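You operate a simulated robot arm through the tools that you are given. There is no shell and no other tool. Be economical: measure what you need, move in short steps, check, and stop when the job is done.

You run a simulated two-armed robot. Do the job below in one go: nothing can be reset, and whatever is moved stays where it is left.

## Task
Run the two cleat nuts onto the studs on the end cleats.
Fine: silver nut on the silver stud, brass on the brass, each screwed home by hand.

Only the result counts: the job must be done as asked and must still hold three seconds after the hand-in. Knocking over, shifting, dropping, spilling or breaking anything else fails it.

## Robot
Two 7-joint arms with two-finger parallel grippers on one trunk, on a base that drives. Base frame: it is fixed to the floor where the robot stands at the start and does not move with it; the origin is under the middle of the robot, x ahead of it, y to its left, z up; the surface under the hand at the start is at about z = 864. Lengths are in mm, angles in rad, forces in N, time in s.
The left shoulder is at the start at [60, 189, 1178], the right one opposite. With the tool pointing down near the work surface each hand reaches from about 100 to 660 mm from the robot's upright axis, wherever it stands, measured 20 degrees to its own side. Places, roughly: brass cleat nut [400, 100, 900]; brass stud [300, 100, 900]; silver cleat nut [500, 100, 900]; silver stud [300, 0, 900]. Payload 3.43 kg a hand.
Tool frame (each hand has its own): the origin (TCP) lies between the finger pads and is the grasp point; the fingertips stand 30 mm ahead of it; z points along the fingers, y is the line along which they close. The gripper opens to 94 mm. The fingers are 28 mm wide and 10 mm thick; the gripper's body (50 by 96 mm) begins 55 mm behind the TCP.
Orientation is told as [roll, pitch, yaw] about the base's x, y, z axes, in that order, counted from this pose: with the fingers straight down and closing along the base's y, the tool's x points along the base's -x, its y along +y and its z along -z.

## Interface
- The arms move only by the tool play_rows. It takes "left_deltas", "right_deltas" or both (then of equal length, played together; a hand with none holds still); each is a list of rows, each a list of 6 numbers: the shift along the tool's x, y, z in mm, then the turn, a rotation vector about the tool's x, y, z in rad. In form: [[dx, dy, dz, ax, ay, az], ...]. A call has 1 to 12 rows; each row is the pose to reach, as a shift and turn from the pose commanded when the call began, along the tool's axes at that moment. "left_fingers" and "right_fingers" are, for a hand that has rows, the closure in counts, from 0 (fully open) to 255 (shut), set as the call begins (left out, the last holds). A row lasts 0.2 s, in which the tool goes at most 50 mm and 0.15 rad; a call with a longer step from one row to the next is refused whole, and so is a gripper value outside its range. Where a pose cannot be reached the arm comes as near as it can. A force on the tool above 40 N (or 10 N above the force at the start of the call, whichever is more), or a blocked arm, ends the call early, and 0.2 s more pass. Each finger travels about 153 mm/s and halts on what it meets, pressing with about 45 N; the grip force reading is that of the motor and also rises with nothing between the fingers. The clock runs only during rows and for 0.2 s after the last one: add rows that repeat a pose to give the fingers time. It gives the time, the measured TCP pose, the force on the tool (base axes), the opening and the grip force at its end, in the units of the frame above (readings bear some noise), with the torque about the TCP (base axes, N m) and any sound that the robot's microphone picked up.
- Cameras (640 x 400 px; columns grow to the right, rows downward): "scene" is now at [1.4, 26.4, 1711.2]; the picture's right is [0.34, -0.94, 0.00], its down [-0.82, -0.30, -0.48] and it looks along [0.45, 0.17, -0.88] (base axes); focal length 283 px, centre (320, 200). "left" rides on the left gripper at [76, -14, -102] in its tool frame; the picture's right is [0.18, 0.98, 0.00], its down [-0.75, 0.14, -0.64] and it looks along [-0.63, 0.12, 0.77] (tool axes); focal length 243 px, centre (320, 200). "right" rides on the right gripper at [76, 14, -103] in its tool frame; the picture's right is [-0.18, 0.98, 0.00], its down [-0.75, -0.14, -0.64] and it looks along [-0.63, -0.12, 0.77] (tool axes); focal length 243 px, centre (320, 200). There is no depth. A picture from a camera that has moved, and an enlarged one, comes with that camera's place and axes in the base frame and with its lens.
- snapshot(camera): a new picture of that camera. It takes no simulated time.
- slide_trunk(by): slides the trunk up (or, below 0, down) by that many mm; the arms and the scene camera ride with it, the base frame stays. It gives what a move gives, with no picture.
- roll_base(legs): drives the robot by 1 to 6 legs, each [ahead, left, turn to the left] in mm, mm and rad, along the robot's own axes; the way and the turn of a leg run together, so that a leg with both is an arc; at most 1500 mm and 3.142 rad a leg. The arms and the cameras ride along, it lands a little off, and it stops where it bumps. It gives what a move gives.
- turn_head(pan, tilt): turns the head with the scene camera to pan (to the left, within 1.501 rad either way) and tilt (down, from -0.506 to 1.204), counted from straight ahead of the robot. It gives what a move gives.
- inspect(camera, box): a new picture of the part [left, top, right, bottom] of that camera's present view, enlarged. It takes no simulated time.
- finish_job(): hands the job in; it is judged then, once.

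Work in short steps. Places have to be worked out from the pictures, the camera data and where the tool is seen: move nearer, look again, correct. Check each grasp and each placing, and mend what went wrong. You have 120 turns and 88 pictures in all, those below and enlarged ones among them. Open the grippers and draw the arms clear of the work before you hand the job in, unless the task says otherwise; then end with one line.

The tools are called after "Call:" by a JSON object that holds its "method" and its "body". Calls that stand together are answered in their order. play_rows: Moves the arms, as the interface text tells. Its arguments: {"type":"object","properties":{"left_deltas":{"type":"array","items":{"type":"array","items":{"type":"number"}}},"left_fingers":{"type":"number"},"right_deltas":{"type":"array","items":{"type":"array","items":{"type":"number"}}},"right_fingers":{"type":"number"}},"required":[]} The other tools are called the same way: slide_trunk (by) slides the trunk up or down; roll_base (legs) drives the base; turn_head (pan, tilt) turns the head that bears the scene camera; snapshot (camera) takes a picture; inspect (camera, box) takes an enlarged picture of a part of a camera's view; finish_job () hands the job in.

At the start:

```text
t: 0.0
left_tool_pos: [377.9, 255.6, 1109.3]
left_tcp_rot: [-0.001, -0.001, -0.002]
left_force: [-0.6, 0.2, 0.8]
left_moment: [-0.01, 0.0, -0.04]
left_gripper_width: 94.2
left_grip_force: 0.0
right_tool_pos: [278.1, -61.9, 1142.0]
right_tcp_rot: [0.001, 0.001, 0.0]
right_force: [-0.5, -1.3, -0.7]
right_moment: [0.0, 0.03, -0.01]
right_gripper_width: 93.8
right_grip_force: 0.1
trunk travel left (down, up): [-850.0, 140.0]
robot x, y, heading: [-1.7, -2.0, 0.002]
head pan, tilt: [0.351, 1.066]
```

scene: 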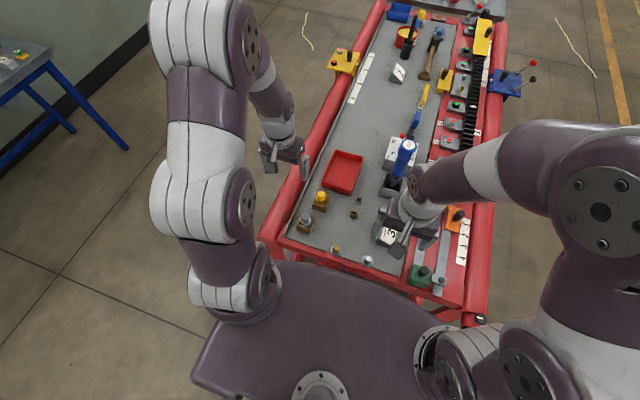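
right: 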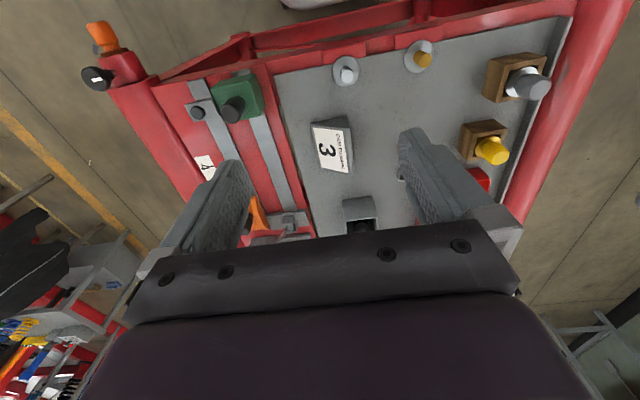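
left: 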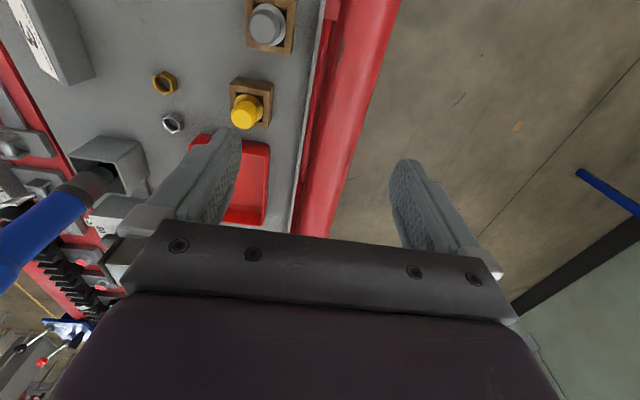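

I'll start with enlarged looks at the studs and nuts.

Call:
{"method": "inspect", "body": {"camera": "scene", "box": [280, 170, 440, 270]}}

Call:
{"method": "inspect", "body": {"camera": "right", "box": [290, 20, 570, 195]}}

Call:
{"method": "inspect", "body": {"camera": "left", "box": [100, 0, 300, 150]}}

```text
4.00 times, centred on (360, 220) of scene
camera zoom: at [1.4, 26.4, 1711.2], right [0.34, -0.94, 0.0], down [-0.82, -0.3, -0.48], along [0.45, 0.17, -0.88], focal length 1131 px, centre (160, 120)
```

zoom: 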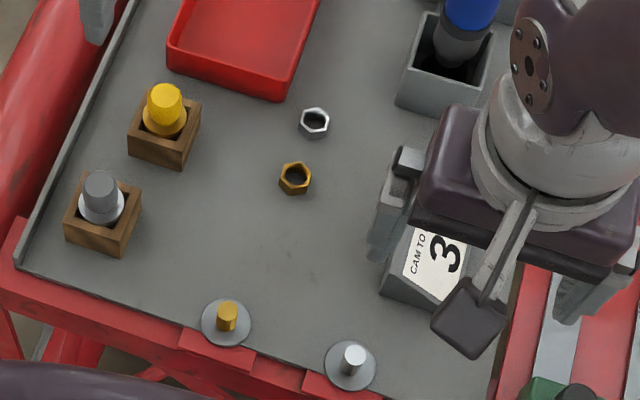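

```text
2.29 times, centred on (430, 108) of right
camera zoom: at [202.5, -48.5, 1242.4], right [0.18, 0.98, 0.0], down [0.75, -0.14, 0.64], along [0.63, -0.12, -0.77], focal length 555 px, centre (69, 411)
```

zoom: 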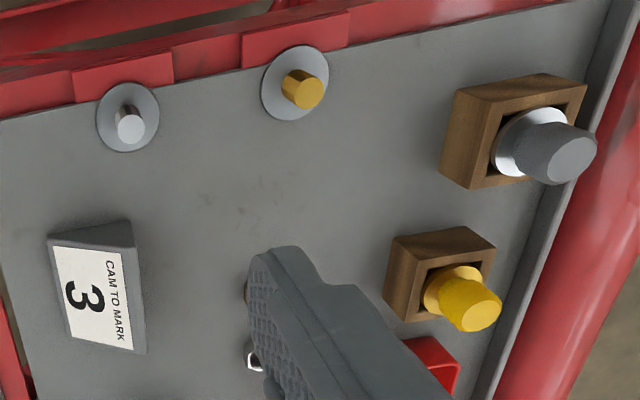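

```text
2.67 times, centred on (200, 75) of left
camera zoom: at [302.8, 240.8, 1212.3], right [-0.18, 0.98, 0.0], down [0.75, 0.14, 0.64], along [0.63, 0.12, -0.77], focal length 647 px, centre (640, 533)
```

zoom: 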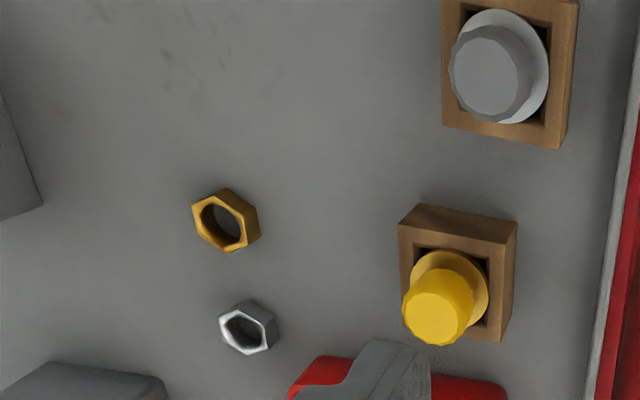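

Brass nut is about (418,66), silver nut (474,66), brass stud (283,80), silver stud (288,-18). I'll move the right hand outward and bring the left hand above the brass nut.

Call:
{"method": "play_rows", "body": {"right_deltas": [[0, -30, 0, 0, 0, 0], [0, -60, 0, 0, 0, 0], [0, -90, 0, 0, 0, 0], [0, -120, 0, 0, 0, 0], [0, -150, 0, 0, 0, 0], [0, -170, 0, 0, 0, 0], [0, -170, 0, 0, 0, 0], [0, -170, 0, 0, 0, 0], [0, -170, 0, 0, 0, 0], [0, -170, 0, 0, 0, 0], [0, -170, 0, 0, 0, 0], [0, -170, 0, 0, 0, 0]], "left_deltas": [[0, 0, 0, 0, 0, 0], [0, 0, 0, 0, 0, 0], [-10, -30, 0, 0, 0, 0], [-20, -60, 0, 0, 0, 0], [-30, -90, 0, 0, 0, 0], [-40, -120, 0, 0, 0, 0], [-40, -150, 0, 0, 0, 0], [-40, -180, 20, 0, 0, 0], [-40, -190, 50, 0, 0, 0], [-40, -190, 90, 0, 0, 0], [-40, -190, 130, 0, 0, 0], [-40, -190, 149, 0, 0, 0]]}}

Call:
{"method": "snapshot", "body": {"camera": "left"}}

Call:
{"method": "snapshot", "body": {"camera": "scene"}}

```text
t: 2.6
left_tool_pos: [418.1, 64.7, 960.2]
left_tcp_rot: [0.0, 0.001, -0.001]
left_force: [-0.3, -0.2, -0.8]
left_moment: [-0.02, -0.02, -0.01]
left_gripper_width: 94.0
left_grip_force: 0.1
right_tool_pos: [279.3, -230.3, 1140.6]
right_tcp_rot: [0.001, 0.0, 0.001]
right_force: [0.2, 0.5, -0.1]
right_moment: [-0.03, 0.0, -0.01]
right_gripper_width: 94.0
right_grip_force: 0.0
trunk travel left (down, up): [-850.0, 140.0]
robot x, y, heading: [-3.3, -1.7, 0.0]
head pan, tilt: [0.351, 1.066]
```

```text
81 pictures are left
camera left: at [343.4, 49.6, 1063.0], right [-0.18, 0.98, 0.0], down [0.75, 0.14, 0.64], along [0.63, 0.12, -0.77], focal length 243 px, centre (320, 200)
```

left: 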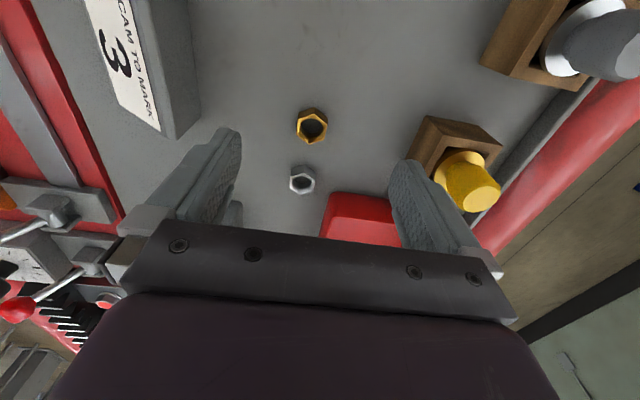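

```text
80 pictures are left
camera scene: at [1.8, 26.3, 1711.2], right [0.34, -0.94, 0.0], down [-0.82, -0.3, -0.48], along [0.45, 0.17, -0.88], focal length 283 px, centre (320, 200)
```

scene: 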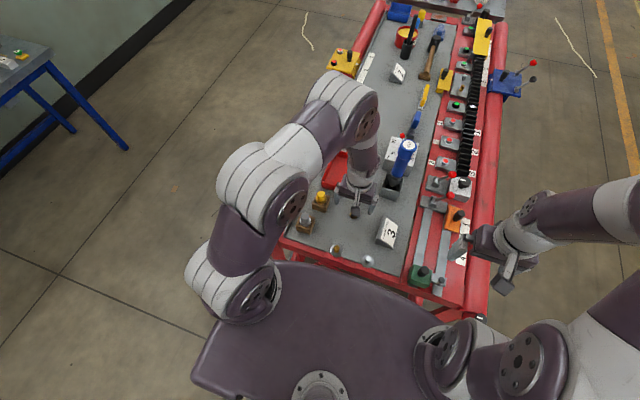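

The nuts show between the fingers; brass nut at about (424,58.5). I'll enlarge to read the hex orientation.

Call:
{"method": "inspect", "body": {"camera": "left", "box": [256, 90, 368, 210]}}

```text
3.33 times, centred on (312, 150) of left
camera zoom: at [343.4, 49.6, 1063.0], right [-0.18, 0.98, 0.0], down [0.75, 0.14, 0.64], along [0.63, 0.12, -0.77], focal length 809 px, centre (347, 367)
```

zoom: 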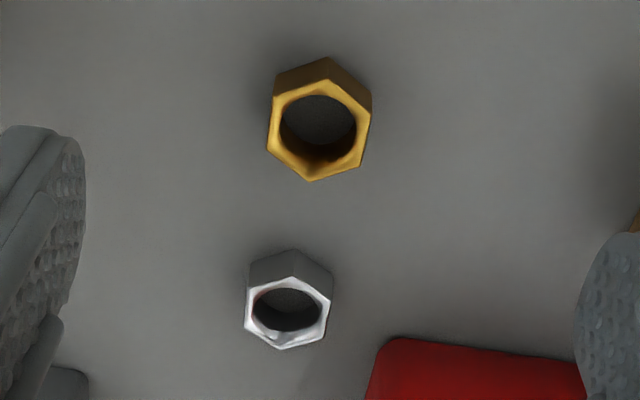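

Both nuts have flats facing ±y, about 23 mm across and 14 mm tall. I'll go down on the brass nut (424,58) with the fingers partly closed and the tips about 3 mm above the table.

Call:
{"method": "play_rows", "body": {"left_deltas": [[-6, -7, 0, 0, 0, 0], [-6, -7, 20, 0, 0, 0], [-6, -7, 40, 0, 0, 0], [-6, -7, 53, 0, 0, 0], [-6, -7, 63, 0, 0, 0], [-6, -7, 63, 0, 0, 0]], "left_fingers": 120}}

Call:
{"method": "snapshot", "body": {"camera": "left"}}

```text
t: 4.0
left_tool_pos: [422.1, 57.5, 897.5]
left_tcp_rot: [0.0, 0.001, -0.001]
left_force: [-0.1, -0.4, 0.6]
left_moment: [0.02, 0.04, 0.02]
left_gripper_width: 49.7
left_grip_force: 0.1
right_tool_pos: [280.0, -231.9, 1141.1]
right_tcp_rot: [0.0, 0.0, 0.001]
right_force: [0.3, -0.3, 0.5]
right_moment: [0.0, 0.01, 0.02]
right_gripper_width: 94.2
right_grip_force: 0.0
trunk travel left (down, up): [-850.0, 140.0]
robot x, y, heading: [0.6, -1.5, 0.0]
head pan, tilt: [0.351, 1.066]
```

```text
78 pictures are left
camera left: at [348.1, 43.6, 1000.9], right [-0.18, 0.98, 0.0], down [0.75, 0.14, 0.64], along [0.63, 0.12, -0.77], focal length 243 px, centre (320, 200)
```

left: 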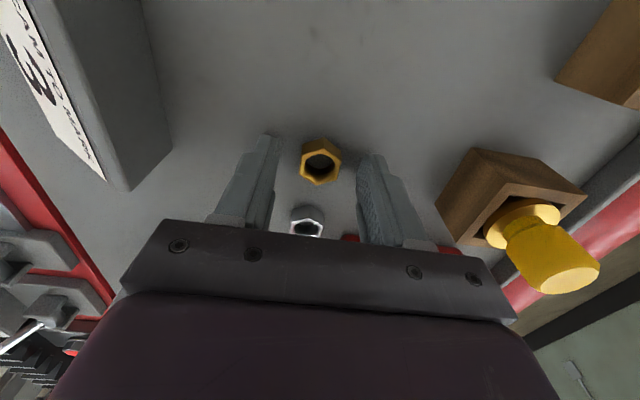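

The nut sits centred between the fingers. I'll close on it.

Call:
{"method": "play_rows", "body": {"left_deltas": [[0, 0, 0, 0, 0, 0], [0, 0, 0, 0, 0, 0], [0, 0, 0, 0, 0, 0]], "left_fingers": 255}}

Call:
{"method": "inspect", "body": {"camera": "left", "box": [220, 90, 420, 240]}}

```text
t: 4.8
left_tool_pos: [423.5, 58.4, 898.1]
left_tcp_rot: [0.0, 0.002, 0.0]
left_force: [-0.1, 0.4, 0.3]
left_moment: [-0.04, 0.01, 0.04]
left_gripper_width: 23.1
left_grip_force: 44.8
right_tool_pos: [279.4, -232.0, 1141.7]
right_tcp_rot: [0.0, 0.0, 0.0]
right_force: [-0.1, 0.0, -0.2]
right_moment: [-0.03, -0.01, -0.02]
right_gripper_width: 94.1
right_grip_force: 0.0
trunk travel left (down, up): [-850.0, 140.0]
robot x, y, heading: [2.7, -0.9, 0.001]
head pan, tilt: [0.351, 1.066]
```

```text
2.67 times, centred on (320, 165) of left
camera zoom: at [348.3, 43.6, 1001.1], right [-0.18, 0.98, 0.0], down [0.75, 0.14, 0.64], along [0.63, 0.12, -0.77], focal length 647 px, centre (320, 293)
```

zoom: 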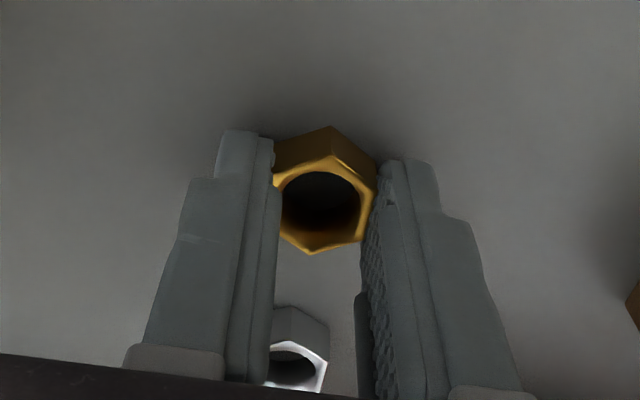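

Gripped squarely at 23.1 mm. I'll lift and move back towards the brass stud for a closer look.

Call:
{"method": "play_rows", "body": {"left_deltas": [[0, 0, -20, 0, 0, 0], [0, 0, -50, 0, 0, 0], [20, 5, -75, 0, 0, 0], [50, 12, -75, 0, 0, 0], [80, 22, -75, 0, 0, 0], [100, 22, -75, 0, 0, 0], [100, 22, -75, 0, 0, 0]]}}

Call:
{"method": "snapshot", "body": {"camera": "left"}}

Call:
{"method": "inspect", "body": {"camera": "scene", "box": [300, 200, 420, 290]}}

```text
t: 6.4
left_tool_pos: [324.9, 80.3, 971.6]
left_tcp_rot: [0.0, 0.0, -0.001]
left_force: [-0.1, 0.8, -0.1]
left_moment: [-0.02, -0.01, -0.02]
left_gripper_width: 23.1
left_grip_force: 44.9
right_tool_pos: [279.8, -230.5, 1141.5]
right_tcp_rot: [0.0, 0.002, 0.0]
right_force: [-0.5, -0.2, 0.0]
right_moment: [0.05, 0.02, 0.01]
right_gripper_width: 93.9
right_grip_force: 0.1
trunk travel left (down, up): [-850.0, 140.0]
robot x, y, heading: [-0.6, 0.9, 0.0]
head pan, tilt: [0.351, 1.066]
```

```text
76 pictures are left
camera left: at [249.6, 65.6, 1074.9], right [-0.18, 0.98, 0.0], down [0.75, 0.14, 0.64], along [0.63, 0.12, -0.77], focal length 243 px, centre (320, 200)
```

left: 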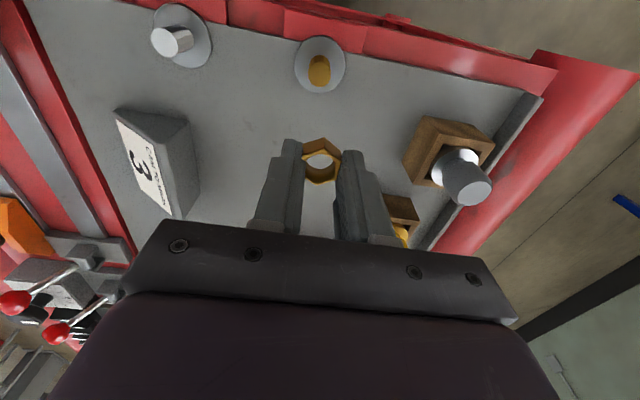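

```text
4.44 times, centred on (360, 245) of scene
camera zoom: at [2.0, 26.3, 1711.2], right [0.34, -0.94, 0.0], down [-0.82, -0.3, -0.48], along [0.45, 0.17, -0.88], focal length 1257 px, centre (142, 0)
```

zoom: 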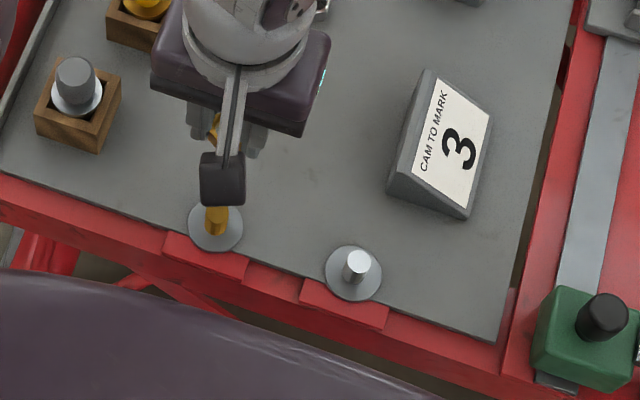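

The brass stud is in view past the fingers; I'll enlarge it to place its base and top.

Call:
{"method": "inspect", "body": {"camera": "left", "box": [270, 20, 370, 100]}}

Call:
{"method": "inspect", "body": {"camera": "left", "box": [140, 0, 240, 80]}}

```text
5.00 times, centred on (320, 60) of left
camera zoom: at [249.6, 65.6, 1074.9], right [-0.18, 0.98, 0.0], down [0.75, 0.14, 0.64], along [0.63, 0.12, -0.77], focal length 1213 px, centre (320, 900)
```

zoom: 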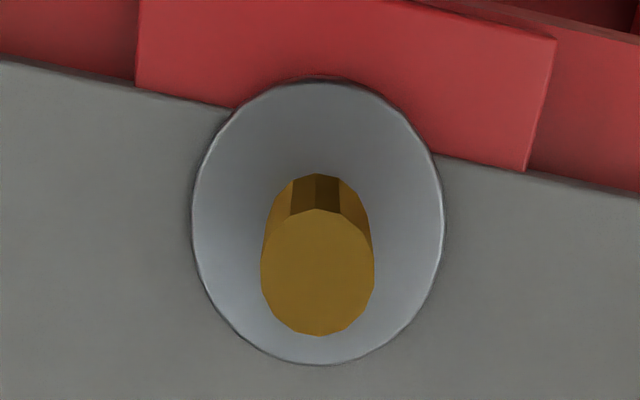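

```text
5.00 times, centred on (190, 40) of left
camera zoom: at [249.6, 65.6, 1074.9], right [-0.18, 0.98, 0.0], down [0.75, 0.14, 0.64], along [0.63, 0.12, -0.77], focal length 1213 px, centre (970, 1000)
```

zoom: 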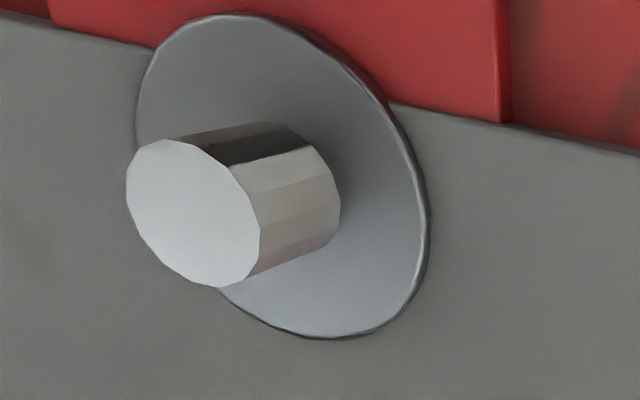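

Stud: about 15 mm diameter, axis at (288,72.6), top at about z 897. I'll bring the nut above it with some 14 mm of clearance and check.

Call:
{"method": "play_rows", "body": {"left_deltas": [[18, -4, 0, 0, 0, 0], [36.2, -7.4, 0, 0, 0, 0], [36.2, -7.4, 15, 0, 0, 0], [36.2, -7.4, 26, 0, 0, 0], [36.2, -7.4, 26, 0, 0, 0], [36.2, -7.4, 26, 0, 0, 0]]}}

Call:
{"method": "inspect", "body": {"camera": "left", "box": [240, 70, 400, 190]}}

Call:
{"method": "inspect", "body": {"camera": "scene", "box": [310, 200, 390, 290]}}

```text
t: 7.8
left_tool_pos: [289.2, 73.6, 945.8]
left_tcp_rot: [0.0, 0.0, 0.001]
left_force: [0.3, 0.6, -0.4]
left_moment: [0.0, 0.01, 0.0]
left_gripper_width: 23.1
left_grip_force: 44.9
right_tool_pos: [280.8, -231.0, 1140.4]
right_tcp_rot: [-0.001, -0.001, 0.0]
right_force: [-0.1, 0.5, -0.7]
right_moment: [0.01, -0.02, 0.02]
right_gripper_width: 94.1
right_grip_force: 0.0
trunk travel left (down, up): [-850.0, 140.0]
robot x, y, heading: [-0.4, 0.4, 0.001]
head pan, tilt: [0.351, 1.066]
```

```text
3.33 times, centred on (320, 130) of left
camera zoom: at [213.0, 58.3, 1049.0], right [-0.18, 0.98, 0.0], down [0.75, 0.14, 0.64], along [0.63, 0.12, -0.77], focal length 809 px, centre (320, 433)
```

zoom: 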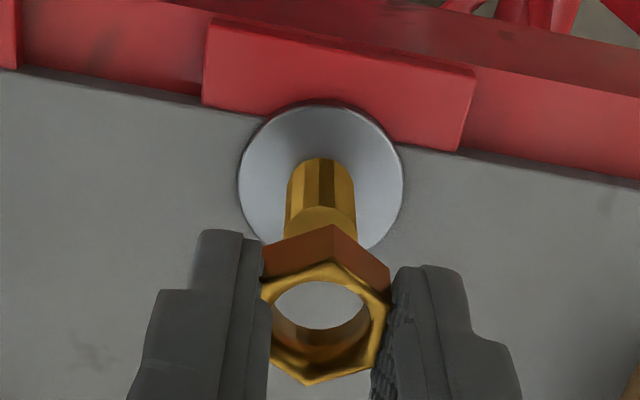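

```text
4.44 times, centred on (350, 245) of scene
camera zoom: at [1.8, 26.3, 1711.2], right [0.34, -0.94, 0.0], down [-0.82, -0.3, -0.48], along [0.45, 0.17, -0.88], focal length 1257 px, centre (187, 0)
```

zoom: 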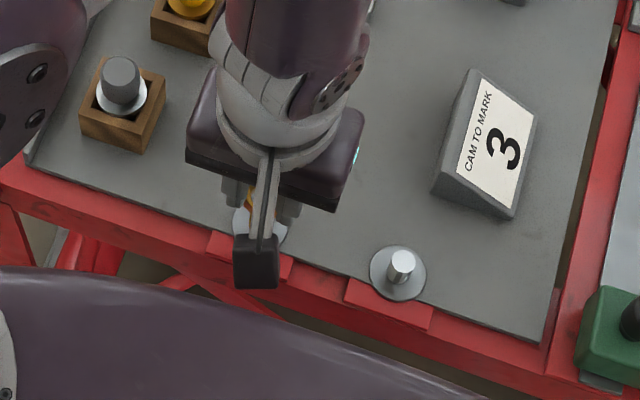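

Nut centre is at about x 289, the stud axis at x 287; y agrees. I'll shift 1.7 mm towards the robot and go down near the stud top.

Call:
{"method": "play_rows", "body": {"left_deltas": [[1.7, 0, 0, 0, 0, 0], [1.7, 0, 5, 0, 0, 0], [1.7, 0, 9, 0, 0, 0], [1.7, 0, 12, 0, 0, 0], [1.7, 0, 12, 0, 0, 0]]}}

Call:
{"method": "inspect", "body": {"camera": "left", "box": [260, 90, 380, 180]}}

```text
t: 9.0
left_tool_pos: [286.3, 73.1, 933.9]
left_tcp_rot: [0.0, 0.001, 0.0]
left_force: [0.6, 0.8, -0.9]
left_moment: [0.01, -0.01, -0.01]
left_gripper_width: 23.3
left_grip_force: 45.1
right_tool_pos: [278.8, -231.6, 1141.4]
right_tcp_rot: [0.002, -0.001, 0.0]
right_force: [-0.2, -0.2, 1.1]
right_moment: [0.0, -0.03, 0.02]
right_gripper_width: 93.9
right_grip_force: 0.1
trunk travel left (down, up): [-850.0, 140.0]
robot x, y, heading: [-3.2, 0.4, -0.0]
head pan, tilt: [0.351, 1.066]
```

```text
4.44 times, centred on (320, 135) of left
camera zoom: at [211.2, 58.1, 1037.3], right [-0.18, 0.98, 0.0], down [0.75, 0.14, 0.64], along [0.63, 0.12, -0.77], focal length 1078 px, centre (320, 489)
```

zoom: 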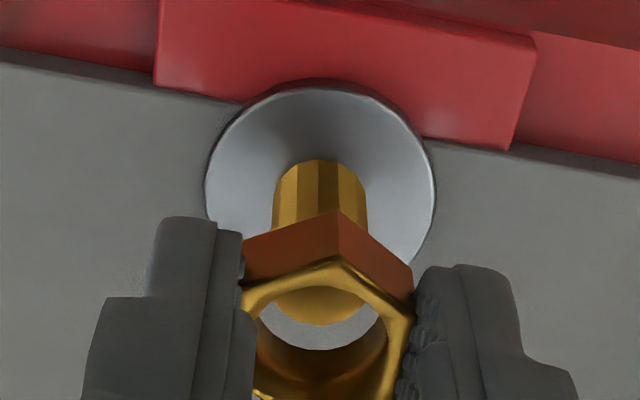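

Alignment looks good: the stud top shows centred through the bore. I'll lower gently to touch.

Call:
{"method": "play_rows", "body": {"left_deltas": [[0, 0, 1, 0, 0, 0], [0, 0, 2, 0, 0, 0], [0, 0, 3, 0, 0, 0], [0, 0, 4, 0, 0, 0], [0, 0, 4, 0, 0, 0]]}}

Call:
{"method": "inspect", "body": {"camera": "left", "box": [250, 100, 390, 200]}}

```text
t: 10.2
left_tool_pos: [287.2, 73.4, 929.5]
left_tcp_rot: [0.002, -0.001, 0.0]
left_force: [-0.1, 0.7, -0.7]
left_moment: [0.02, 0.01, 0.0]
left_gripper_width: 23.0
left_grip_force: 45.1
right_tool_pos: [279.4, -231.0, 1140.0]
right_tcp_rot: [0.0, -0.001, -0.001]
right_force: [-0.1, 0.0, -0.4]
right_moment: [-0.01, 0.0, 0.01]
right_gripper_width: 93.9
right_grip_force: 0.0
trunk travel left (down, up): [-850.0, 140.0]
robot x, y, heading: [1.0, -0.2, 0.002]
head pan, tilt: [0.351, 1.066]
```

```text
4.00 times, centred on (320, 150) of left
camera zoom: at [211.3, 58.8, 1033.3], right [-0.18, 0.98, 0.0], down [0.75, 0.14, 0.64], along [0.63, 0.12, -0.77], focal length 970 px, centre (320, 400)
```

zoom: 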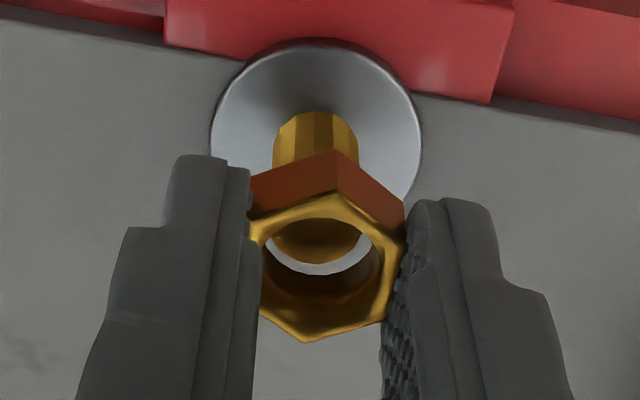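

No contact yet; the stud top is at the bore's lower rim. I'll keep lowering carefully.

Call:
{"method": "play_rows", "body": {"left_deltas": [[0, 0, 1, 0, 0, 0], [0, 0, 2, 0, 0, 0], [0, 0, 3, 0, 0, 0], [0, 0, 3, 0, 0, 0]]}}

Call:
{"method": "inspect", "body": {"camera": "left", "box": [250, 100, 390, 200]}}

```text
t: 11.2
left_tool_pos: [287.0, 73.2, 927.0]
left_tcp_rot: [-0.001, -0.001, 0.0]
left_force: [0.7, 0.2, -2.1]
left_moment: [-0.02, 0.03, -0.03]
left_gripper_width: 23.4
left_grip_force: 44.8
right_tool_pos: [279.5, -232.1, 1141.8]
right_tcp_rot: [-0.001, 0.0, 0.002]
right_force: [0.5, 0.4, 0.0]
right_moment: [0.0, 0.0, 0.04]
right_gripper_width: 94.2
right_grip_force: 0.1
trunk travel left (down, up): [-850.0, 140.0]
robot x, y, heading: [-2.6, -1.6, 0.006]
head pan, tilt: [0.351, 1.066]
```

```text
4.00 times, centred on (320, 150) of left
camera zoom: at [210.9, 58.5, 1030.7], right [-0.18, 0.98, 0.0], down [0.75, 0.14, 0.64], along [0.63, 0.12, -0.77], focal length 970 px, centre (320, 400)
```

zoom: 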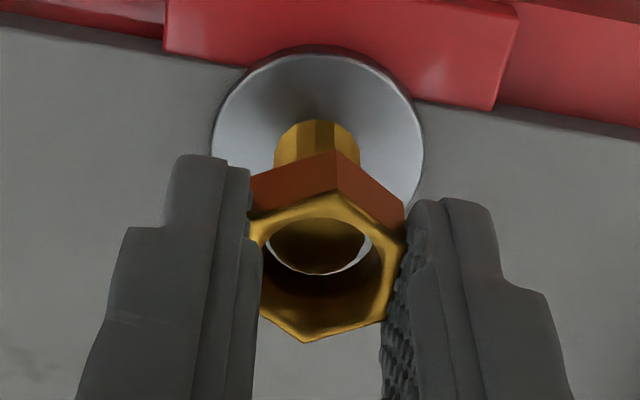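

Possibly light contact. I'll press one more millimetre to find it.

Call:
{"method": "play_rows", "body": {"left_deltas": [[0, 0, 0.5, 0, 0, 0], [0, 0, 1, 0, 0, 0], [0, 0, 1, 0, 0, 0]]}}

```text
t: 12.0
left_tool_pos: [285.1, 72.4, 926.7]
left_tcp_rot: [-0.001, -0.001, 0.0]
left_force: [0.2, 0.6, -0.8]
left_moment: [0.01, 0.02, -0.03]
left_gripper_width: 23.1
left_grip_force: 44.5
right_tool_pos: [278.4, -231.6, 1141.5]
right_tcp_rot: [0.0, 0.001, 0.001]
right_force: [0.7, -0.4, -0.9]
right_moment: [-0.01, -0.04, 0.01]
right_gripper_width: 93.9
right_grip_force: 0.1
trunk travel left (down, up): [-850.0, 140.0]
robot x, y, heading: [-1.0, -1.4, 0.001]
head pan, tilt: [0.351, 1.066]
```

Still no contact. I'll lower another 2 mm and look.

Call:
{"method": "play_rows", "body": {"left_deltas": [[0, 0, 0.7, 0, 0, 0], [0, 0, 1.4, 0, 0, 0], [0, 0, 2, 0, 0, 0], [0, 0, 2, 0, 0, 0]]}}

Call:
{"method": "inspect", "body": {"camera": "left", "box": [250, 100, 390, 200]}}

```text
t: 13.0
left_tool_pos: [285.4, 71.8, 924.6]
left_tcp_rot: [0.0, 0.001, 0.001]
left_force: [0.9, 0.4, -0.9]
left_moment: [-0.01, 0.03, 0.02]
left_gripper_width: 23.0
left_grip_force: 44.3
right_tool_pos: [278.9, -230.0, 1140.3]
right_tcp_rot: [0.0, -0.001, 0.001]
right_force: [-0.3, -0.1, -0.2]
right_moment: [-0.02, -0.01, 0.05]
right_gripper_width: 94.0
right_grip_force: 0.0
trunk travel left (down, up): [-850.0, 140.0]
robot x, y, heading: [0.0, 2.8, -0.001]
head pan, tilt: [0.351, 1.066]
```

```text
4.00 times, centred on (320, 150) of left
camera zoom: at [210.6, 58.2, 1027.4], right [-0.18, 0.98, 0.0], down [0.75, 0.14, 0.64], along [0.63, 0.12, -0.77], focal length 970 px, centre (320, 400)
```

zoom: 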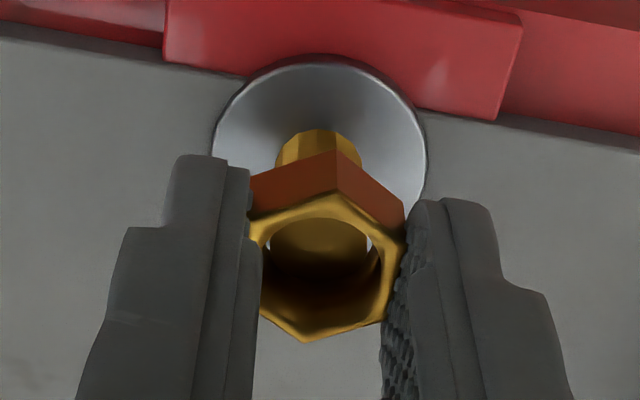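

The stud is now entering the bore with no force. I'll try a clockwise turn (positive about tool z) and watch height and torque.

Call:
{"method": "play_rows", "body": {"left_deltas": [[0, 0, 0, 0, 0, 0.12], [0, 0, 0, 0, 0, 0.24], [0, 0, 0, 0, 0, 0.36], [0, 0, 0, 0, 0, 0.48], [0, 0, 0, 0, 0, 0.6], [0, 0, 0, 0, 0, 0.6]]}}

Call:
{"method": "snapshot", "body": {"camera": "left"}}

```text
t: 14.4
left_tool_pos: [285.7, 71.5, 925.9]
left_tcp_rot: [0.0, -0.002, -0.602]
left_force: [0.2, 0.0, -0.2]
left_moment: [-0.01, 0.03, -0.01]
left_gripper_width: 23.3
left_grip_force: 45.0
right_tool_pos: [277.4, -231.9, 1140.1]
right_tcp_rot: [0.0, 0.0, 0.0]
right_force: [-0.6, -0.5, -0.4]
right_moment: [0.01, -0.01, -0.03]
right_gripper_width: 94.1
right_grip_force: 0.1
trunk travel left (down, up): [-850.0, 140.0]
robot x, y, heading: [-0.9, -3.0, 0.001]
head pan, tilt: [0.351, 1.066]
```

```text
66 pictures are left
camera left: at [216.1, 104.3, 1027.5], right [0.4, 0.91, 0.0], down [0.7, -0.31, 0.64], along [0.59, -0.26, -0.77], focal length 243 px, centre (320, 200)
```

left: 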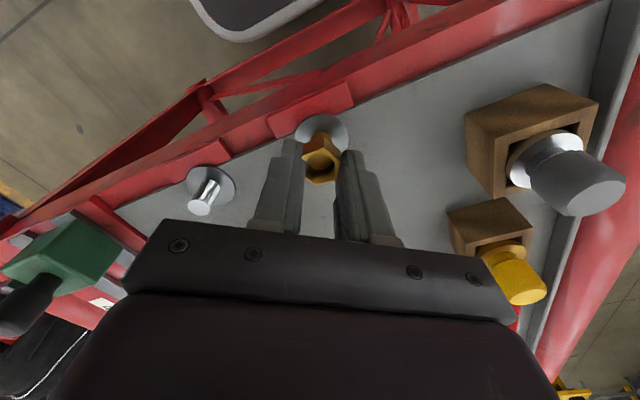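

No torque and no height change, so the thread has not caught. I'll lower 3 mm more to see whether anything stops it.

Call:
{"method": "play_rows", "body": {"left_deltas": [[0, 0, 0.7, 0, 0, 0], [0, 0, 1.4, 0, 0, 0], [0, 0, 2.2, 0, 0, 0], [0, 0, 3, 0, 0, 0], [0, 0, 3, 0, 0, 0]]}}

Call:
{"method": "inspect", "body": {"camera": "left", "box": [250, 100, 390, 200]}}

```text
t: 15.6
left_tool_pos: [286.6, 73.2, 921.8]
left_tcp_rot: [-0.001, -0.001, -0.6]
left_force: [0.8, 0.2, -1.0]
left_moment: [0.0, 0.01, -0.01]
left_gripper_width: 22.9
left_grip_force: 45.2
right_tool_pos: [278.6, -231.0, 1141.1]
right_tcp_rot: [-0.001, 0.0, 0.001]
right_force: [-0.6, -0.8, -0.2]
right_moment: [-0.01, -0.02, -0.01]
right_gripper_width: 93.8
right_grip_force: 0.1
trunk travel left (down, up): [-850.0, 140.0]
robot x, y, heading: [0.7, -2.2, -0.002]
head pan, tilt: [0.351, 1.066]
```

```text
4.00 times, centred on (320, 150) of left
camera zoom: at [216.0, 103.8, 1024.6], right [0.4, 0.92, 0.0], down [0.7, -0.31, 0.64], along [0.59, -0.26, -0.77], focal length 970 px, centre (320, 400)
```

zoom: 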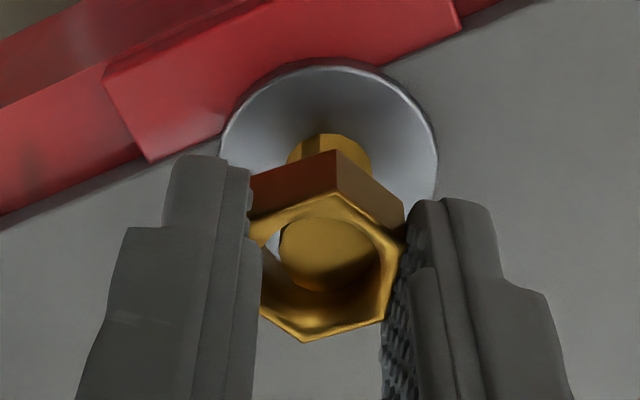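

The stud is inside the bore, but it sits off-centre by about 1.5 mm towards tool +y. I'll recentre and look again.

Call:
{"method": "play_rows", "body": {"left_deltas": [[-0.4, 0.7, 0, 0, 0, 0], [-0.8, 1.3, 0, 0, 0, 0], [-0.8, 1.3, 0, 0, 0, 0]]}}

Call:
{"method": "inspect", "body": {"camera": "left", "box": [280, 110, 360, 190]}}

```text
t: 16.4
left_tool_pos: [287.0, 73.7, 921.2]
left_tcp_rot: [0.001, -0.001, -0.6]
left_force: [-0.1, 0.7, 0.0]
left_moment: [0.01, 0.01, 0.01]
left_gripper_width: 23.4
left_grip_force: 44.7
right_tool_pos: [279.0, -231.9, 1140.4]
right_tcp_rot: [0.0, -0.001, -0.001]
right_force: [0.1, 0.0, -0.4]
right_moment: [-0.01, 0.01, -0.02]
right_gripper_width: 94.2
right_grip_force: 0.1
trunk travel left (down, up): [-850.0, 140.0]
robot x, y, heading: [-2.2, -1.2, -0.004]
head pan, tilt: [0.351, 1.066]
```

```text
5.00 times, centred on (320, 150) of left
camera zoom: at [217.5, 104.6, 1024.5], right [0.4, 0.92, 0.0], down [0.7, -0.31, 0.64], along [0.59, -0.26, -0.77], focal length 1213 px, centre (320, 450)
```

zoom: 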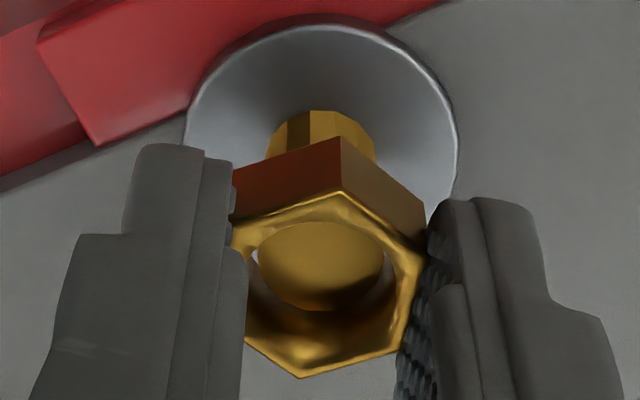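

Now centred in both directions. I'll turn clockwise by another 1.2 rad with a slight downward follow.

Call:
{"method": "play_rows", "body": {"left_deltas": [[0, 0, 0.05, 0, 0, 0.12], [0, 0, 0.1, 0, 0, 0.24], [0, 0, 0.15, 0, 0, 0.36], [0, 0, 0.2, 0, 0, 0.48], [0, 0, 0.25, 0, 0, 0.6], [0, 0, 0.3, 0, 0, 0.72], [0, 0, 0.35, 0, 0, 0.84], [0, 0, 0.4, 0, 0, 0.96], [0, 0, 0.45, 0, 0, 1.08], [0, 0, 0.5, 0, 0, 1.2], [0, 0, 0.5, 0, 0, 1.2]]}}

Call:
{"method": "inspect", "body": {"camera": "left", "box": [280, 110, 360, 190]}}

```text
t: 18.8
left_tool_pos: [287.3, 72.7, 921.0]
left_tcp_rot: [0.0, 0.0, -1.8]
left_force: [-0.2, -0.5, -0.8]
left_moment: [0.0, 0.02, -0.03]
left_gripper_width: 23.2
left_grip_force: 45.3
right_tool_pos: [278.6, -231.0, 1142.4]
right_tcp_rot: [0.0, -0.001, -0.001]
right_force: [-0.8, -0.6, 0.1]
right_moment: [-0.01, 0.02, 0.0]
right_gripper_width: 93.9
right_grip_force: 0.0
trunk travel left (down, up): [-850.0, 140.0]
robot x, y, heading: [-2.1, 1.0, 0.004]
head pan, tilt: [0.351, 1.066]
```

```text
5.00 times, centred on (320, 150) of left
camera zoom: at [291.9, 150.9, 1023.6], right [1.0, -0.05, 0.0], down [-0.03, -0.77, 0.64], along [-0.03, -0.64, -0.77], focal length 1213 px, centre (320, 450)
```

zoom: 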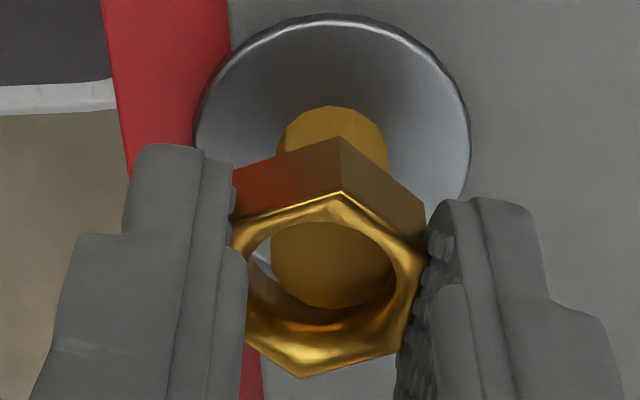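

The stud axis now works out at about (289.7, 72.9), and the nut sits about 1.4 mm off the TCP in the grip. I'll recentre, then turn with compensation.

Call:
{"method": "play_rows", "body": {"left_deltas": [[0.4, 0.7, 0, 0, 0, 0], [0.7, 1.45, 0, 0, 0, 0], [0.7, 1.45, 0, 0, 0, 0]]}}

Call:
{"method": "inspect", "body": {"camera": "left", "box": [280, 110, 360, 190]}}

```text
t: 19.6
left_tool_pos: [290.5, 73.9, 920.7]
left_tcp_rot: [-0.001, 0.0, -1.8]
left_force: [0.3, 0.2, -1.7]
left_moment: [0.01, 0.0, 0.01]
left_gripper_width: 23.0
left_grip_force: 45.4
right_tool_pos: [280.0, -230.6, 1141.1]
right_tcp_rot: [0.0, 0.001, -0.002]
right_force: [0.1, 0.6, 0.1]
right_moment: [-0.02, 0.02, 0.01]
right_gripper_width: 94.1
right_grip_force: 0.1
trunk travel left (down, up): [-850.0, 140.0]
robot x, y, heading: [2.2, 1.5, 0.003]
head pan, tilt: [0.351, 1.066]
```

```text
5.00 times, centred on (320, 150) of left
camera zoom: at [293.2, 150.7, 1023.6], right [1.0, -0.04, 0.0], down [-0.03, -0.77, 0.64], along [-0.03, -0.64, -0.77], focal length 1213 px, centre (320, 450)
```

zoom: 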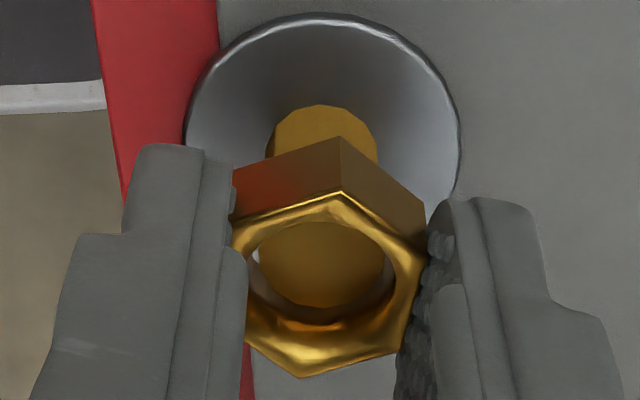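

Centred. Next, a clockwise turn from here with centre compensation and 2 mm of downward feed.

Call:
{"method": "play_rows", "body": {"left_deltas": [[0, 0.17, 0.3, 0, 0, 0.12], [-0.04, 0.33, 0.6, 0, 0, 0.24], [-0.09, 0.49, 0.9, 0, 0, 0.36], [-0.16, 0.65, 1.2, 0, 0, 0.48], [-0.24, 0.79, 1.6, 0, 0, 0.6], [-0.24, 0.79, 2.0, 0, 0, 0.6], [-0.24, 0.79, 2.0, 0, 0, 0.6]]}}

Call:
{"method": "inspect", "body": {"camera": "left", "box": [280, 110, 360, 190]}}

```text
t: 21.2
left_tool_pos: [289.7, 73.0, 918.8]
left_tcp_rot: [-0.002, -0.003, -2.402]
left_force: [0.7, 0.1, -1.1]
left_moment: [-0.01, 0.01, 0.0]
left_gripper_width: 23.2
left_grip_force: 44.7
right_tool_pos: [278.7, -230.8, 1141.6]
right_tcp_rot: [0.001, 0.0, -0.001]
right_force: [-0.7, 0.8, -0.1]
right_moment: [0.03, -0.04, 0.02]
right_gripper_width: 94.0
right_grip_force: 0.1
trunk travel left (down, up): [-850.0, 140.0]
robot x, y, heading: [-0.0, 0.4, 0.001]
head pan, tilt: [0.351, 1.066]
```

```text
5.00 times, centred on (320, 150) of left
camera zoom: at [337.4, 134.9, 1021.7], right [0.8, -0.6, 0.0], down [-0.46, -0.61, 0.64], along [-0.39, -0.51, -0.77], focal length 1213 px, centre (320, 450)
```

zoom: 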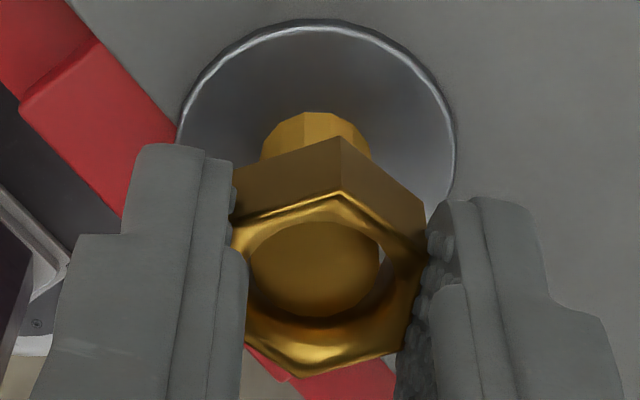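

Still free. I'll recentre by 0.6 mm and lower until something resists.

Call:
{"method": "play_rows", "body": {"left_deltas": [[0, -0.6, 0, 0, 0, 0], [0, -0.6, 1, 0, 0, 0], [0, -0.6, 2, 0, 0, 0], [0, -0.6, 3, 0, 0, 0], [0, -0.6, 4, 0, 0, 0], [0, -0.6, 5, 0, 0, 0], [0, -0.6, 5, 0, 0, 0]]}}

Call:
{"method": "snapshot", "body": {"camera": "left"}}

```text
t: 22.8
left_tool_pos: [289.7, 73.0, 913.5]
left_tcp_rot: [0.0, -0.001, -2.401]
left_force: [-1.2, -0.6, 0.1]
left_moment: [-0.01, 0.0, 0.0]
left_gripper_width: 23.0
left_grip_force: 44.6
right_tool_pos: [279.4, -231.2, 1142.2]
right_tcp_rot: [-0.002, -0.001, 0.0]
right_force: [0.5, 0.5, 0.0]
right_moment: [-0.02, -0.02, -0.01]
right_gripper_width: 94.0
right_grip_force: 0.1
trunk travel left (down, up): [-850.0, 140.0]
robot x, y, heading: [-0.1, -1.1, 0.003]
head pan, tilt: [0.351, 1.066]
```

```text
60 pictures are left
camera left: at [336.7, 135.4, 1016.1], right [0.8, -0.6, 0.0], down [-0.46, -0.61, 0.64], along [-0.39, -0.51, -0.77], focal length 243 px, centre (320, 200)
```

left: 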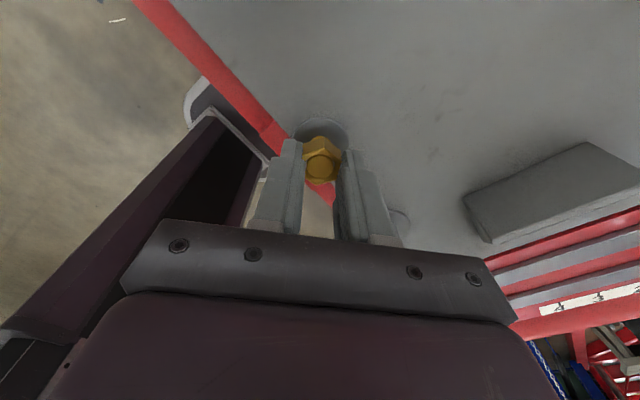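

Still no resistance with the nut bottom at about z 880. I'll keep lowering until it meets the thread or the cleat.

Call:
{"method": "play_rows", "body": {"left_deltas": [[0, 0, 1, 0, 0, 0], [0, 0, 2, 0, 0, 0], [0, 0, 3, 0, 0, 0], [0, 0, 4, 0, 0, 0], [0, 0, 5, 0, 0, 0], [0, 0, 6, 0, 0, 0], [0, 0, 7, 0, 0, 0], [0, 0, 8, 0, 0, 0], [0, 0, 8, 0, 0, 0]]}}

Call:
{"method": "inspect", "body": {"camera": "left", "box": [260, 100, 380, 190]}}

```text
t: 24.8
left_tool_pos: [290.1, 72.8, 905.7]
left_tcp_rot: [0.0, 0.001, -2.399]
left_force: [0.5, -2.0, -0.4]
left_moment: [-0.1, -0.03, -0.03]
left_gripper_width: 23.0
left_grip_force: 45.5
right_tool_pos: [277.8, -231.1, 1141.8]
right_tcp_rot: [0.001, -0.001, -0.001]
right_force: [0.3, 0.2, 0.4]
right_moment: [0.0, 0.01, 0.0]
right_gripper_width: 94.3
right_grip_force: 0.1
trunk travel left (down, up): [-850.0, 140.0]
robot x, y, heading: [0.0, 0.8, -0.002]
head pan, tilt: [0.351, 1.066]
```

```text
4.44 times, centred on (320, 145) of left
camera zoom: at [336.9, 135.2, 1008.8], right [0.8, -0.6, 0.0], down [-0.46, -0.61, 0.64], along [-0.39, -0.51, -0.77], focal length 1078 px, centre (320, 444)
```

zoom: 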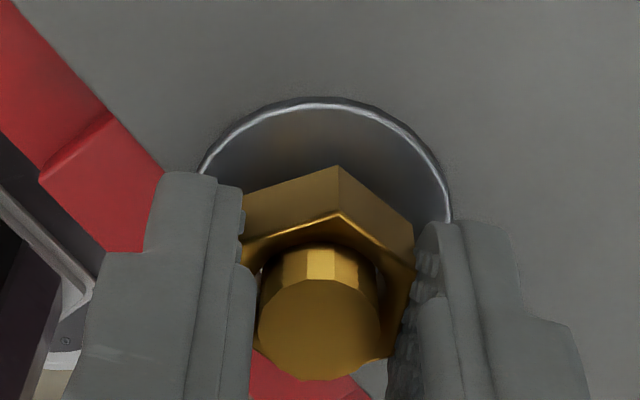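

The nut is near the cleat with the stud through it and only slight side contact. I'll turn back anticlockwise to gain range for a long clockwise screw.

Call:
{"method": "play_rows", "body": {"left_deltas": [[0, -0.18, 0, 0, 0, -0.15], [-0.05, -0.35, 0, 0, 0, -0.3], [-0.12, -0.52, 0, 0, 0, -0.45], [-0.2, -0.67, 0, 0, 0, -0.6], [-0.32, -0.82, 0, 0, 0, -0.75], [-0.45, -0.94, 0, 0, 0, -0.9], [-0.6, -1.04, 0, 0, 0, -1.05], [-0.76, -1.12, 0, 0, 0, -1.2], [-0.94, -1.17, 0, 0, 0, -1.35], [-1.1, -1.2, 0, 0, 0, -1.5], [-1.3, -1.2, 0, 0, 0, -1.65], [-1.47, -1.17, 0, 0, 0, -1.8]]}}

Call:
{"method": "inspect", "body": {"camera": "left", "box": [260, 100, 380, 190]}}

```text
t: 27.4
left_tool_pos: [287.9, 73.2, 905.8]
left_tcp_rot: [0.0, 0.002, -0.595]
left_force: [2.9, 1.6, -0.5]
left_moment: [0.15, -0.22, -0.2]
left_gripper_width: 26.4
left_grip_force: 45.5
right_tool_pos: [280.0, -231.3, 1141.6]
right_tcp_rot: [0.002, 0.0, -0.001]
right_force: [0.0, 0.4, -0.4]
right_moment: [0.01, 0.0, 0.02]
right_gripper_width: 93.7
right_grip_force: 0.1
trunk travel left (down, up): [-850.0, 140.0]
robot x, y, heading: [1.3, -0.8, -0.003]
head pan, tilt: [0.351, 1.066]
```

```text
4.44 times, centred on (320, 145) of left
camera zoom: at [217.7, 104.6, 1008.7], right [0.4, 0.92, 0.0], down [0.7, -0.31, 0.64], along [0.59, -0.26, -0.77], focal length 1078 px, centre (320, 444)
```

zoom: 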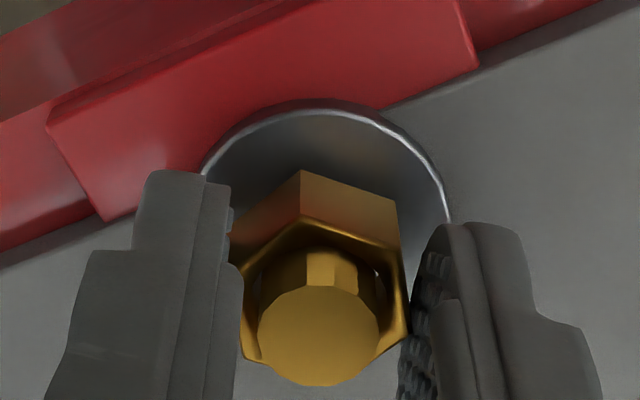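

Width rose to 26.4 mm: the nut resisted and slipped in the fingers, so the thread has taken hold down here. I'll open and look at how the hex stands.

Call:
{"method": "play_rows", "body": {"left_deltas": [[0, 0, 0, 0, 0, 0], [0, 0, 0, 0, 0, 0]], "left_fingers": 150}}

Call:
{"method": "inspect", "body": {"camera": "left", "box": [260, 100, 380, 190]}}

```text
t: 28.0
left_tool_pos: [287.7, 73.1, 905.7]
left_tcp_rot: [0.001, 0.0, -0.6]
left_force: [0.2, -0.4, 0.8]
left_moment: [0.02, -0.01, 0.0]
left_gripper_width: 38.6
left_grip_force: 0.1
right_tool_pos: [278.7, -230.4, 1140.8]
right_tcp_rot: [0.001, 0.0, -0.001]
right_force: [1.3, -0.9, -0.2]
right_moment: [-0.01, 0.03, -0.01]
right_gripper_width: 93.9
right_grip_force: 0.1
trunk travel left (down, up): [-850.0, 140.0]
robot x, y, heading: [2.5, -0.5, -0.002]
head pan, tilt: [0.351, 1.066]
```

```text
4.44 times, centred on (320, 145) of left
camera zoom: at [217.6, 104.5, 1008.8], right [0.4, 0.92, 0.0], down [0.7, -0.31, 0.64], along [0.59, -0.26, -0.77], focal length 1078 px, centre (320, 444)
```

zoom: 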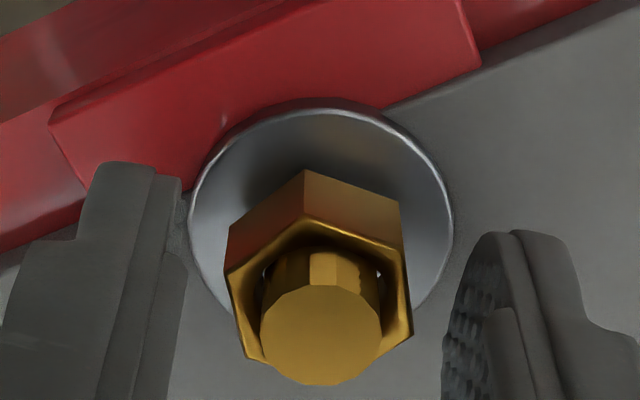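

The nut holds its place on the stud. Flats need about -0.34 rad plus multiples of 1.047, so I'll turn the open hand back by -2.43 rad (yaw ≈ +1.83), centring it on the way.

Call:
{"method": "play_rows", "body": {"left_deltas": [[-1, 0.4, 0, 0, 0, -0.14], [-1, 0.4, 0, 0, 0, -0.28], [-1, 0.4, 0, 0, 0, -0.42], [-1, 0.4, 0, 0, 0, -0.56], [-1, 0.4, 0, 0, 0, -0.7], [-1, 0.4, 0, 0, 0, -0.84], [-1, 0.4, 0, 0, 0, -0.98], [-1, 0.4, 0, 0, 0, -1.12], [-1, 0.4, 0, 0, 0, -1.26], [-1, 0.4, 0, 0, 0, -1.39], [-1, 0.4, 0, 0, 0, -1.39]]}}

Call:
{"method": "play_rows", "body": {"left_deltas": [[0, 0, 0, 0, 0, -0.14], [0, 0, 0, 0, 0, -0.28], [0, 0, 0, 0, 0, -0.42], [0, 0, 0, 0, 0, -0.56], [0, 0, 0, 0, 0, -0.7], [0, 0, 0, 0, 0, -0.84], [0, 0, 0, 0, 0, -0.95], [0, 0, 0, 0, 0, -1.04], [0, 0, 0, 0, 0, -1.04]]}}

Call:
{"method": "inspect", "body": {"camera": "left", "box": [260, 100, 380, 190]}}

Call:
{"method": "snapshot", "body": {"camera": "scene"}}

```text
t: 30.4
left_tool_pos: [288.6, 72.7, 905.1]
left_tcp_rot: [-0.001, 0.0, 0.792]
left_force: [-0.6, -0.4, -0.2]
left_moment: [0.0, -0.01, 0.02]
left_gripper_width: 38.6
left_grip_force: 0.1
right_tool_pos: [278.3, -231.8, 1140.9]
right_tcp_rot: [-0.001, 0.001, 0.001]
right_force: [0.0, 0.5, -0.6]
right_moment: [0.0, 0.02, -0.02]
right_gripper_width: 93.8
right_grip_force: 0.2
trunk travel left (down, up): [-850.0, 140.0]
robot x, y, heading: [2.0, -0.4, 0.003]
head pan, tilt: [0.351, 1.066]
```

```text
t: 32.4
left_tool_pos: [289.1, 71.7, 905.6]
left_tcp_rot: [0.001, 0.001, 1.829]
left_force: [0.6, 0.6, 0.6]
left_moment: [-0.03, 0.02, -0.01]
left_gripper_width: 38.8
left_grip_force: 0.1
right_tool_pos: [277.9, -232.1, 1141.0]
right_tcp_rot: [0.0, 0.001, 0.0]
right_force: [0.3, -0.3, -1.0]
right_moment: [0.02, 0.01, 0.0]
right_gripper_width: 93.7
right_grip_force: 0.0
trunk travel left (down, up): [-850.0, 140.0]
robot x, y, heading: [0.7, 2.7, 0.001]
head pan, tilt: [0.351, 1.066]
```

```text
4.44 times, centred on (320, 145) of left
camera zoom: at [323.3, 3.0, 1008.8], right [-0.9, -0.43, 0.0], down [-0.33, 0.69, 0.64], along [-0.28, 0.58, -0.77], focal length 1078 px, centre (320, 444)
```

zoom: 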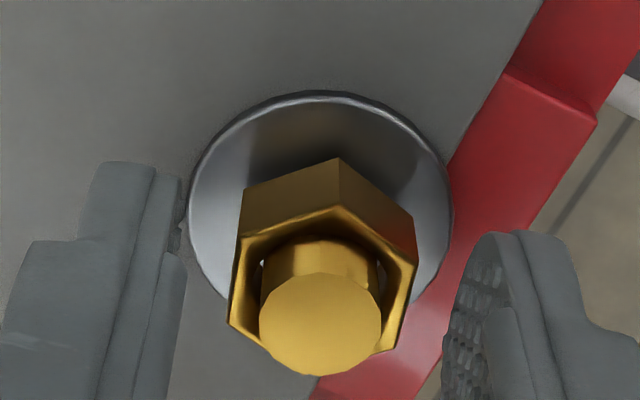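

```text
55 pictures are left
camera scene: at [1.4, 26.3, 1711.2], right [0.34, -0.94, 0.0], down [-0.82, -0.3, -0.48], along [0.45, 0.17, -0.88], focal length 283 px, centre (320, 200)
```

scene: 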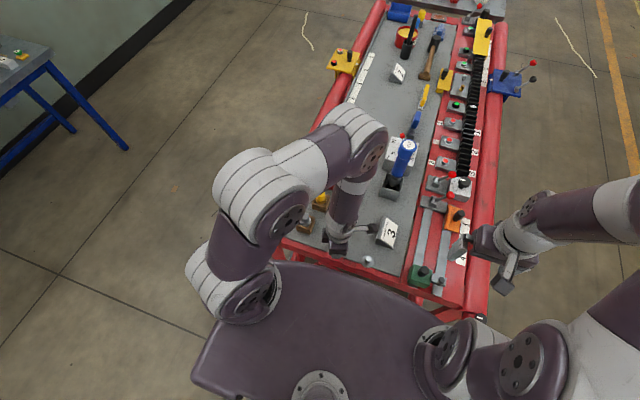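

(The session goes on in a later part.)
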